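You operate a simulated robot arm through the tools that you are given. There is no shell and no other tool. Be economical: measure what you need, move in short steps, check, and stop when the job is done.

The job below is to be done with a simulated robot arm. You get a single attempt, and the scene is never put back.

JOB
Fetch the green can and stand it on the flat yellow plate.

Only the result counts: the job must be done as asked and must still hold three seconds after the hand-in. Knocking over, shifting, dropping, spilling or breaking anything else fails it.

ROBOT AND FRAMES
A 7-joint arm with a two-finger parallel gripper, fixed in place. Base frame: the origin is at the foot of the arm, x ahead of it, y to its left, z up; the work surface is at about z = 0. Readings come in mm, degrees, newtons and seconds.
With the tool pointing down near the work surface it reaches from about 240 to 620 mm from the base axis. Its first joint turns from -66.0 to 66.0 degrees. Payload 2.6 kg.
Tool frame: the origin (TCP) lies between the finger pads and is the grasp point; the fingertips stand 30 mm ahead of it; z points along the fingers, y is the line along which they close. The gripper opens to 94 mm. The fingers are 28 mm wide and 10 mm thick; the gripper's body (50 by 96 mm) begins 55 mm behind the TCP.
Orientation is that of the tool frame in the base frame, as a unit quaternion [w, x, y, z]. With the fingers straight down and closing along the base's y, the tool's x points along the base's -x, its y along +y and its z along -z.

CONTROLS
- The arm moves only by the tool drive_tool. Its argument "targets" is a list of rows, each a list of 3 entries, a list of its own where there are three numbers: the turn, a rotation vector about the tool's x, y, z in degrees, then the shift along the tool's x, y, z in mm, then the opening, from 0 (shut) to 1 (fully open). In form: [[[rx, ry, rz], [x, y, z], grip], ...]. A call has 1 to 20 rows; each row is the pose to reach, as a shift and turn from the pose commanded when the call began, along the tool's axes at that moment. A row lasts 0.2 s, in which the tool goes at most 50 mm and 8.6 degrees; a call with a longer step from one row to the next is refused whole, and so is a gripper value outside its range. Where a pose cannot be reached the arm comes as near as it can. A force on the tool above 40 N (or 10 N above the force at the start of the call, whichever is more), or a blocked arm, ends the call early, and 0.2 s more pass. Each finger travels about 72 mm/s and halts on what it meets, pressing with about 45 N; the grip force reading is that of the motor and also rises with nothing between the fingers. The clock runs only during rows and for 0.2 s after the last one: add rows that repeat a pose to give the fingers time. It gives the time, the measured TCP pose, the force on the tool (base axes), the opening and the grip force at its end, in the units of the frame above (readings bear some noise), and new pictures: "pictures" is both (left out), scene, wrist or none.
- Cameras (640 x 400 px; columns grow to the right, rows downward): "scene" is fixed at [14.5, 429.8, 555.2]; the picture's right is [-0.92, -0.40, 0.00], its down [-0.21, 0.48, -0.85] and it looks along [0.34, -0.78, -0.52] (base axes); focal length 342 px, centre (320, 200). "wrist" rides on the gripper at [-37, 0, -58] in the tool frame; the picture's right is [0.00, -1.00, 0.00], its down [0.97, 0.00, -0.24] and it looks along [0.24, 0.00, 0.97] (tool axes); focal length 218 px, centre (320, 200). There is no depth. A picture from a camera that has moved, and an enlarged one, comes with that camera's place and axes in the base frame and with its lens. The place of the scene camera against the robot may be out by one fixed shift of up to 25 mm in any direction.
- enlarge(camera, box): a new picture of the part [left, top, right, bottom] of that camera's present view, enlarged. The clock stands still meanwhile.
- sign_off(): hands the job in; it is judged then, once.

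Go step by step. Nothing tells you positions but the pictures and the camera data: compare them with the known pose of the tool, close in by small moves and look again before you grip or let go. The budget is 90 turns and 150 pictures, counting those below and the enlarged ones. Unless the task says otherwise, let go and move clear before handing in, and close with one line.

The tools are called after "Call:" by a JSON object that holds its "name" and its "arguments". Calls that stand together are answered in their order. drive_tool: Moves the arm, as the interface text tells. Its arguments: {"type":"object","properties":{"targets":{"type":"array","items":{"type":"array"}},"pictures":{"type":"string","enum":["both","scene","wrist","none"]}},"required":["targets"]} The other tools are called the same way: enlarge (camera, box) takes an enlarged picture of a part of a camera's view; sign_off () hands the job in.

At the start:

```text
clock: 0.0
eef_pos: [354.6, -246.1, 331.3]
ee_rot: [0.0, 0.0, 1.0, 0.0]
contact_force: [0.4, -0.3, -0.1]
width: 94.2
grasp_force: 0.1
```

scene: 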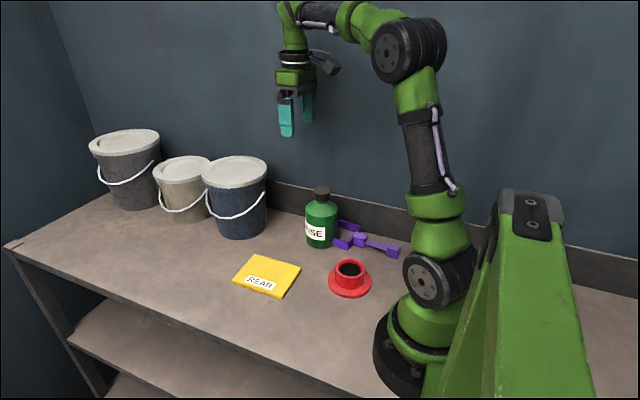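
wrist: 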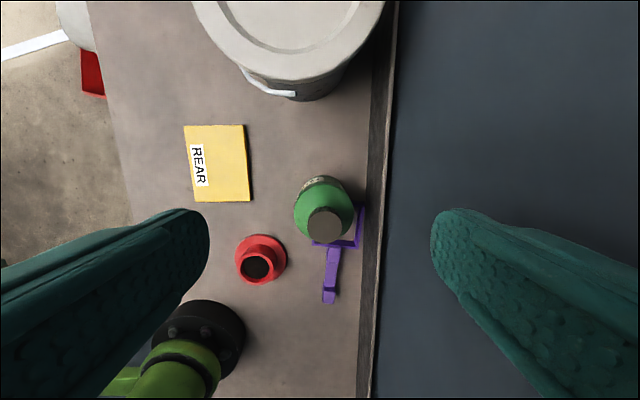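

I see a green bottle-like can ("RINSE") with a dark cap, a purple tool right behind it, a red item and the yellow plate marked REAR. I'll enlarge both views for measurements.

Call:
{"name": "enlarge", "arguments": {"camera": "scene", "box": [220, 170, 420, 310]}}

Call:
{"name": "enlarge", "arguments": {"camera": "wrist", "box": [170, 110, 410, 310]}}

```text
2.86 times, centred on (320, 240) of scene
camera zoom: at [14.5, 429.8, 555.2], right [-0.92, -0.4, 0.0], down [-0.21, 0.48, -0.85], along [0.34, -0.78, -0.52], focal length 977 px, centre (320, 86)
```

zoom: 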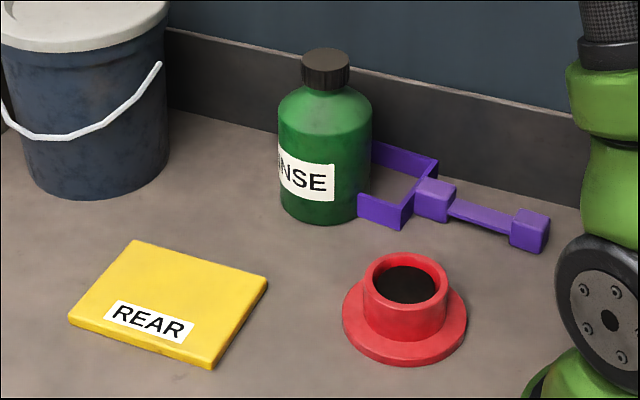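

```text
2.00 times, centred on (290, 210) of wrist
camera zoom: at [392.1, -245.9, 389.8], right [0.0, -1.0, 0.0], down [-0.97, 0.0, 0.24], along [-0.24, 0.0, -0.97], focal length 436 px, centre (380, 180)
```

zoom: 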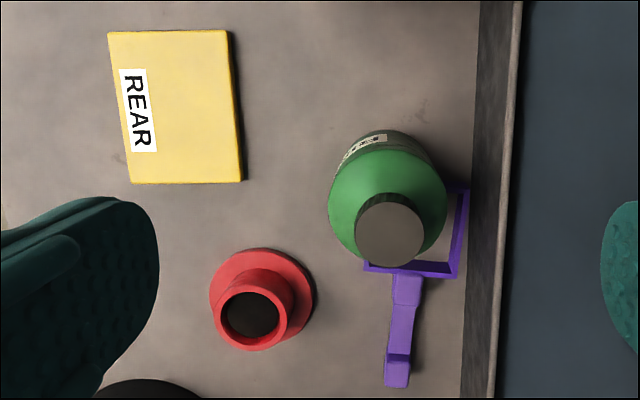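

The can is about 155 mm tall with a ~40 mm cap, near (304, -252), and the plate centre is near (363, -71). The can is next to (perhaps inside) the purple frame, so I'll take it by the cap and lift it straight up. First I'll move over it and look.

Call:
{"name": "drive_tool", "arguments": {"targets": [[[0, 0, 0], [15, -2, 20], 1], [[0, 0, 0], [30, -4, 45], 1], [[0, 0, 0], [45, -5, 70], 1], [[0, 0, 0], [50, -6, 85], 1], [[0, 0, 0], [50, -6, 85], 1]]}}

```text
clock: 1.2
eef_pos: [305.0, -250.2, 245.9]
ee_rot: [0.0, 0.0, 1.0, 0.0]
contact_force: [0.8, 0.1, -0.2]
width: 94.1
grasp_force: 0.1
camera wrist: at [341.8, -251.0, 305.0], right [0.0, -1.0, 0.0], down [-0.97, 0.0, 0.24], along [-0.24, 0.0, -0.97], focal length 218 px, centre (320, 200)
```

scene: 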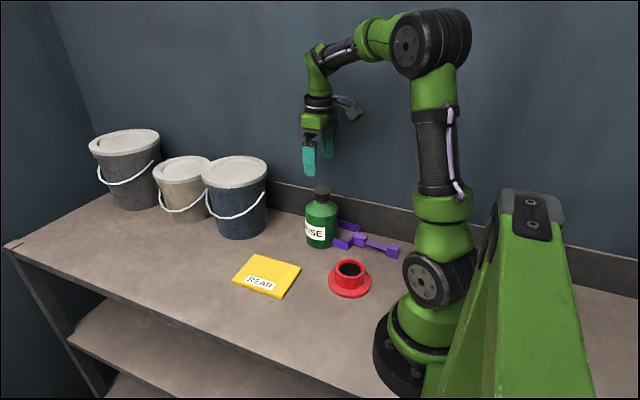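
wrist: 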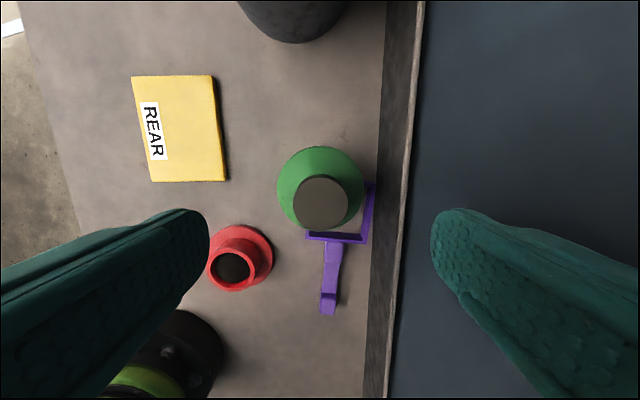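

The cap is almost centred under the tool in y (about -251), with x near 300. Its height is uncertain (140–170 mm), so I'll descend partway and measure again.

Call:
{"name": "drive_tool", "arguments": {"targets": [[[0, 0, 0], [0, -1, 20], 1], [[0, 0, 0], [2, -1, 35], 1], [[0, 0, 0], [2, -1, 35], 1]], "pictures": "none"}}

Call:
{"name": "enlarge", "arguments": {"camera": "wrist", "box": [220, 110, 420, 310]}}

Call:
{"name": "enlarge", "arguments": {"camera": "scene", "box": [240, 120, 400, 260]}}

```text
clock: 2.0
eef_pos: [303.0, -252.7, 210.3]
ee_rot: [0.0, 0.002, 1.0, 0.001]
contact_force: [0.0, -0.3, 0.1]
width: 93.8
grasp_force: 0.1
```

```text
2.00 times, centred on (320, 210) of wrist
camera zoom: at [339.8, -252.8, 269.0], right [0.0, -1.0, 0.0], down [-0.97, 0.0, 0.24], along [-0.24, 0.0, -0.97], focal length 436 px, centre (320, 180)
```

zoom: 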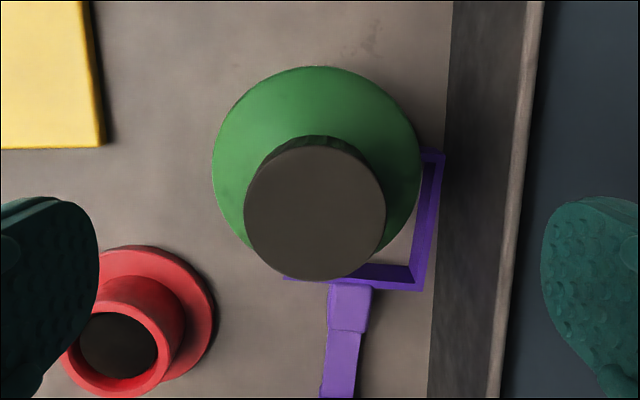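

```text
2.86 times, centred on (320, 190) of scene
camera zoom: at [14.5, 429.8, 555.2], right [-0.92, -0.4, 0.0], down [-0.21, 0.48, -0.85], along [0.34, -0.78, -0.52], focal length 977 px, centre (320, 229)
```

zoom: 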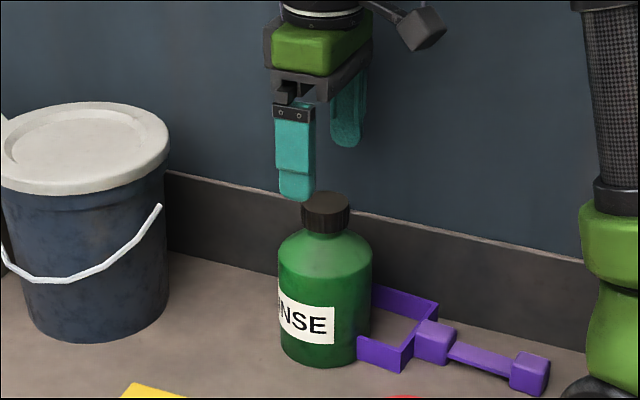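

The finger calibration puts the cap top at z≈155, cap centre near (302, -251) and cap radius about 19 mm. I'll lower the fingertips to about z=137 around the cap.

Call:
{"name": "drive_tool", "arguments": {"targets": [[[0, 0, 0], [0, 1, 15], 1], [[0, 0, 0], [0.5, 1, 30], 1], [[0, 0, 0], [0.5, 1, 43], 1], [[0, 0, 0], [0.5, 1, 43], 1]], "pictures": "wrist"}}

Call:
{"name": "enlarge", "arguments": {"camera": "scene", "box": [270, 150, 370, 250]}}

```text
clock: 3.0
eef_pos: [302.6, -251.3, 167.0]
ee_rot: [0.0, 0.001, 1.0, 0.0]
contact_force: [0.1, 0.9, 0.9]
width: 94.0
grasp_force: 0.1
camera wrist: at [340.6, -252.0, 225.7], right [0.0, -1.0, 0.0], down [-0.97, 0.0, 0.24], along [-0.24, 0.0, -0.97], focal length 218 px, centre (320, 200)
```

wrist: 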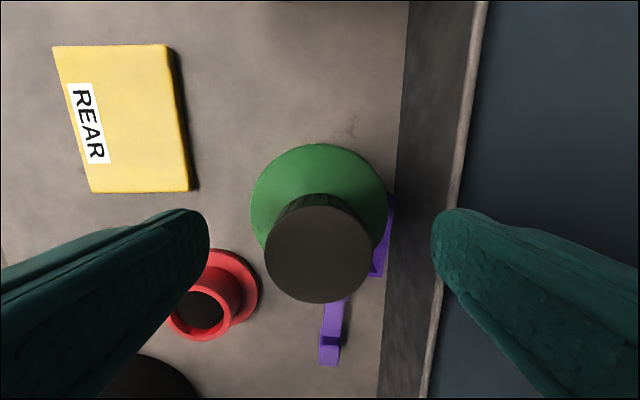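

```text
4.00 times, centred on (320, 200) of scene
camera zoom: at [14.5, 429.8, 555.2], right [-0.92, -0.4, 0.0], down [-0.21, 0.48, -0.85], along [0.34, -0.78, -0.52], focal length 1367 px, centre (320, 200)
```

zoom: 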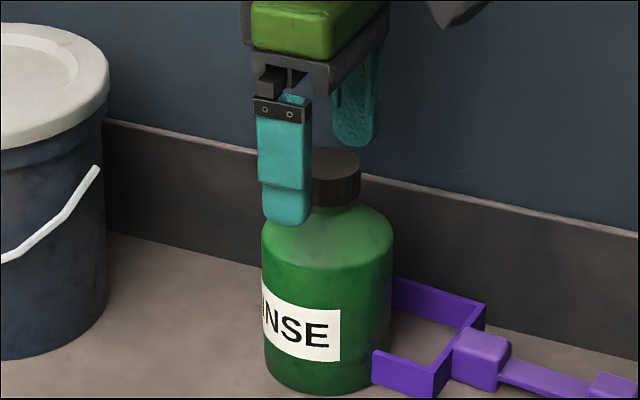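

The fingertips straddle the cap and are nearly centred. Now I'll close the grip.

Call:
{"name": "drive_tool", "arguments": {"targets": [[[0, 0, 0], [-1.5, 0, 0], 0.7], [[0, 0, 0], [-1.5, 0, 0], 0.5], [[0, 0, 0], [-1.5, 0, 0], 0.3], [[0, 0, 0], [-1.5, 0, 0], 0.1], [[0, 0, 0], [-1.5, 0, 0], 0.1], [[0, 0, 0], [-1.5, 0, 0], 0.1]], "pictures": "wrist"}}

Call:
{"name": "enlarge", "arguments": {"camera": "scene", "box": [270, 150, 370, 250]}}

```text
clock: 4.4
eef_pos: [304.5, -251.6, 166.9]
ee_rot: [0.0, 0.0, 1.0, 0.001]
contact_force: [-1.6, 2.9, 1.3]
width: 39.0
grasp_force: 44.7
camera wrist: at [341.7, -251.8, 226.1], right [0.0, -1.0, 0.0], down [-0.97, 0.0, 0.24], along [-0.24, 0.0, -0.97], focal length 218 px, centre (320, 200)
```

wrist: 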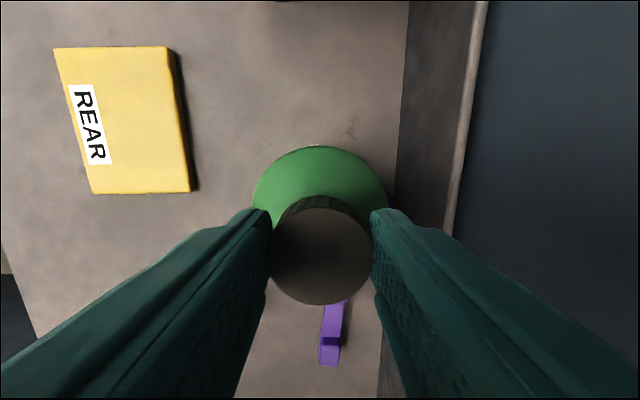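

```text
4.00 times, centred on (320, 200) of scene
camera zoom: at [14.5, 429.8, 555.2], right [-0.92, -0.4, 0.0], down [-0.21, 0.48, -0.85], along [0.34, -0.78, -0.52], focal length 1367 px, centre (320, 200)
```

zoom: 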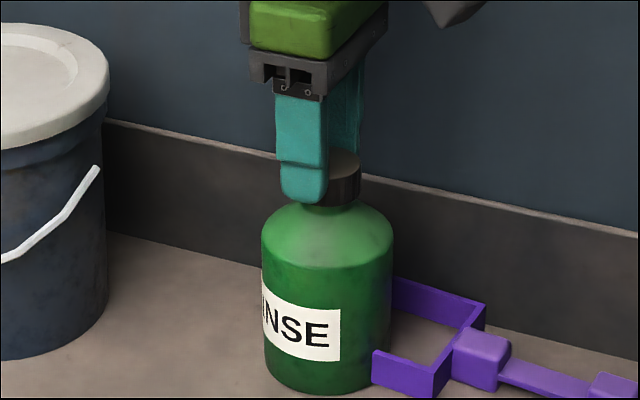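

The cap is held at 39 mm with 45 N, and nothing else moved. I'll lift slowly straight up.

Call:
{"name": "drive_tool", "arguments": {"targets": [[[0, 0, 0], [0, 0, -3], 0.1], [[0, 0, 0], [0, 0, -8], 0.1], [[0, 0, 0], [0, 0, -14], 0.1], [[0, 0, 0], [0, 0, -20], 0.1], [[0, 0, 0], [0, 0, -20], 0.1]], "pictures": "none"}}

Call:
{"name": "enlarge", "arguments": {"camera": "scene", "box": [260, 150, 420, 300]}}

```text
clock: 5.6
eef_pos: [304.2, -251.8, 187.6]
ee_rot: [0.0, 0.0, 1.0, 0.001]
contact_force: [0.4, 0.3, -6.6]
width: 39.0
grasp_force: 44.6
```

```text
2.67 times, centred on (340, 225) of scene
camera zoom: at [14.6, 429.8, 555.2], right [-0.92, -0.4, 0.0], down [-0.21, 0.48, -0.85], along [0.34, -0.78, -0.52], focal length 912 px, centre (267, 133)
```

zoom: 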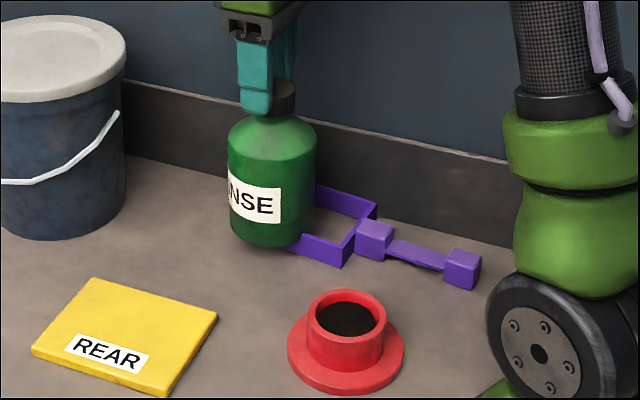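

The can lifted cleanly (about 0.67 kg) and the purple frame is undisturbed. The plate centre is about (360, -70), so I'll raise further, then carry it over.

Call:
{"name": "drive_tool", "arguments": {"targets": [[[0, 0, 0], [0, 0, -12], 0.1], [[0, 0, 0], [0, 0, -28], 0.1], [[0, 0, 0], [0, 0, -44], 0.1], [[0, 0, 0], [0, 0, -55], 0.1], [[0, 0, 0], [-3, 10, -58], 0.1], [[0, 0, 0], [-9, 28, -58], 0.1], [[0, 0, 0], [-16, 50, -58], 0.1], [[0, 0, 0], [-23, 74, -58], 0.1], [[0, 0, 0], [-30, 98, -58], 0.1], [[0, 0, 0], [-37, 122, -58], 0.1], [[0, 0, 0], [-44, 144, -58], 0.1], [[0, 0, 0], [-50, 162, -58], 0.1], [[0, 0, 0], [-54, 175, -58], 0.1], [[0, 0, 0], [-56, 182, -58], 0.1], [[0, 0, 0], [-56, 182, -58], 0.1], [[0, 0, 0], [-56, 182, -58], 0.1]]}}

```text
clock: 9.0
eef_pos: [360.0, -69.3, 244.7]
ee_rot: [0.0, 0.0, 1.0, 0.0]
contact_force: [0.4, -0.5, -6.2]
width: 39.0
grasp_force: 44.9
camera wrist: at [396.8, -69.3, 304.0], right [0.0, -1.0, 0.0], down [-0.97, 0.0, 0.24], along [-0.24, 0.0, -0.97], focal length 218 px, centre (320, 200)
```

scene: 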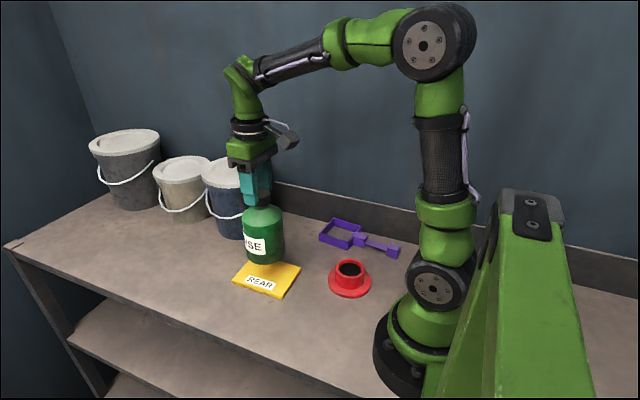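
wrist: 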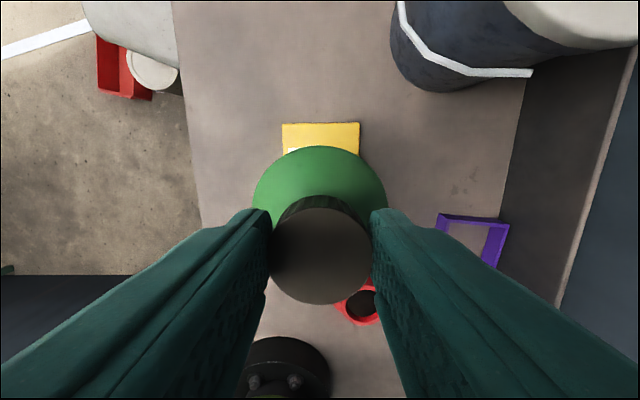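

The can hangs centred over the plate with its bottom about 78 mm up. I'll lower it to about 22 mm and check.

Call:
{"name": "drive_tool", "arguments": {"targets": [[[0, 0, 0], [0, 0, 12], 0.1], [[0, 0, 0], [0, 0, 28], 0.1], [[0, 0, 0], [0, 0, 44], 0.1], [[0, 0, 0], [0, 0, 55], 0.1], [[0, 0, 0], [0, 0, 55], 0.1]], "pictures": "none"}}

Call:
{"name": "enlarge", "arguments": {"camera": "scene", "box": [210, 200, 330, 310]}}

```text
clock: 10.2
eef_pos: [360.0, -68.5, 189.3]
ee_rot: [0.0, 0.0, 1.0, 0.0]
contact_force: [0.0, -0.1, -6.1]
width: 38.9
grasp_force: 44.8
```

```text
3.64 times, centred on (270, 255) of scene
camera zoom: at [14.6, 429.8, 555.2], right [-0.92, -0.4, 0.0], down [-0.21, 0.48, -0.85], along [0.34, -0.78, -0.52], focal length 1243 px, centre (502, 0)
```

zoom: 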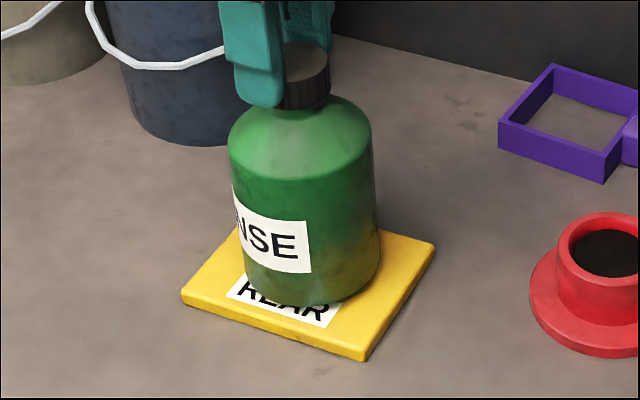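

It is well centred. I'll lower in fine steps, watching the force for touchdown.

Call:
{"name": "drive_tool", "arguments": {"targets": [[[0, 0, 0], [0, 0, 4], 0.1], [[0, 0, 0], [0, 0, 8], 0.1], [[0, 0, 0], [0, 0, 8], 0.1]], "pictures": "none"}}

Call:
{"name": "drive_tool", "arguments": {"targets": [[[0, 0, 0], [0, 0, 1], 0.1], [[0, 0, 0], [0, 0, 2], 0.1], [[0, 0, 0], [0, 0, 2], 0.1]], "pictures": "none"}}

```text
clock: 11.0
eef_pos: [359.5, -68.8, 180.7]
ee_rot: [0.0, 0.001, 1.0, 0.0]
contact_force: [0.0, 0.4, -6.4]
width: 38.9
grasp_force: 45.0
```

```text
clock: 11.8
eef_pos: [358.8, -70.2, 180.1]
ee_rot: [0.0, 0.001, 1.0, 0.0]
contact_force: [-0.4, -0.1, -3.5]
width: 38.9
grasp_force: 44.8
```

The load has started to come off, so the can is touching the plate. One more millimetre.

Call:
{"name": "drive_tool", "arguments": {"targets": [[[0, 0, 0], [0, 0, 0.6], 0.1], [[0, 0, 0], [0, 0, 0.6], 0.1]], "pictures": "wrist"}}

Call:
{"name": "enlarge", "arguments": {"camera": "scene", "box": [210, 200, 330, 310]}}

```text
clock: 12.4
eef_pos: [360.5, -69.1, 179.5]
ee_rot: [0.0, 0.0, 1.0, 0.0]
contact_force: [-0.9, 0.5, -1.0]
width: 38.8
grasp_force: 45.5
camera wrist: at [397.3, -70.1, 238.5], right [0.0, -1.0, 0.0], down [-0.97, 0.0, 0.24], along [-0.24, 0.0, -0.97], focal length 218 px, centre (320, 200)
```

wrist: 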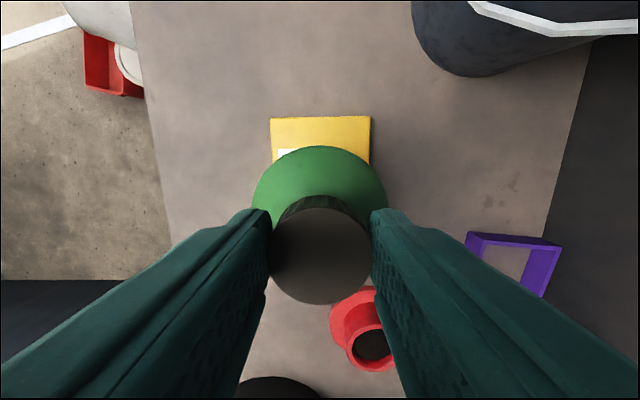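

```text
3.64 times, centred on (270, 255) of scene
camera zoom: at [14.5, 429.8, 555.2], right [-0.92, -0.4, 0.0], down [-0.21, 0.48, -0.85], along [0.34, -0.78, -0.52], focal length 1243 px, centre (502, 0)
```

zoom: 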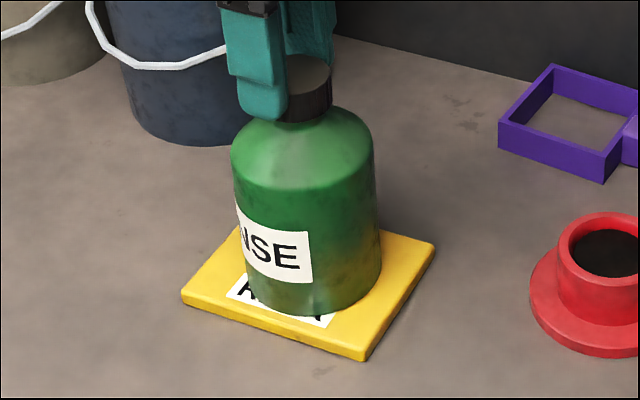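

The can now rests on the plate and its weight is off the gripper. I'll open slowly and then rise clear.

Call:
{"name": "drive_tool", "arguments": {"targets": [[[0, 0, 0], [0, 0, 0], 0.43], [[0, 0, 0], [0, 0, 0], 0.55], [[0, 0, 0], [0, 0, 0], 0.75], [[0, 0, 0], [0, 0, 0], 0.95], [[0, 0, 0], [0, 0, 0], 0.95], [[0, 0, 0], [0, 0, -15], 0.95], [[0, 0, 0], [0, 0, -40], 0.95], [[0, 0, 0], [0, 0, -70], 0.95], [[0, 0, 0], [0, 0, -90], 0.95], [[0, 0, 0], [0, 0, -90], 0.95]]}}

Call:
{"name": "enlarge", "arguments": {"camera": "scene", "box": [210, 180, 410, 310]}}

```text
clock: 14.6
eef_pos: [358.3, -70.0, 268.0]
ee_rot: [0.001, 0.0, 1.0, 0.0]
contact_force: [-0.3, 2.0, 0.0]
width: 89.2
grasp_force: 0.1
camera wrist: at [395.8, -70.8, 327.8], right [0.0, -1.0, 0.0], down [-0.97, 0.0, 0.24], along [-0.24, 0.0, -0.97], focal length 218 px, centre (320, 200)
```

scene: 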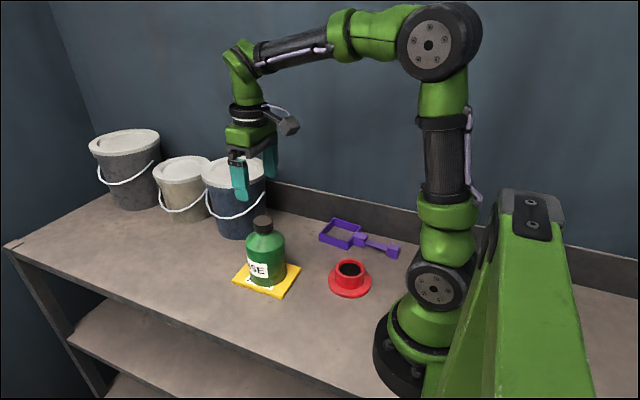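
wrist: 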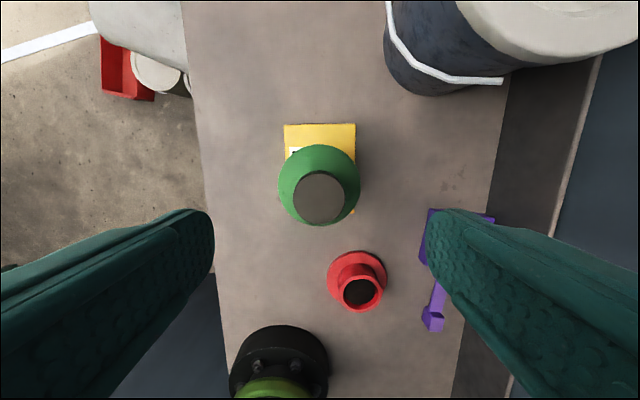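

```text
3.08 times, centred on (310, 245) of scene
camera zoom: at [14.5, 429.8, 555.2], right [-0.92, -0.4, 0.0], down [-0.21, 0.48, -0.85], along [0.34, -0.78, -0.52], focal length 1052 px, centre (351, 62)
```

zoom: 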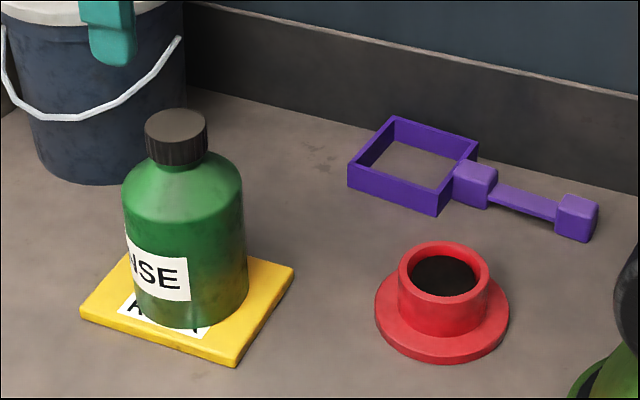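

The can stands upright and centred on the plate, the gripper is clear, and everything else is where it was. I'm handing in now.

Call:
{"name": "sign_off", "arguments": {}}

```text
The job is handed in.
```

The green can is standing upright on the flat yellow plate, the gripper is clear of it, and nothing else was moved.
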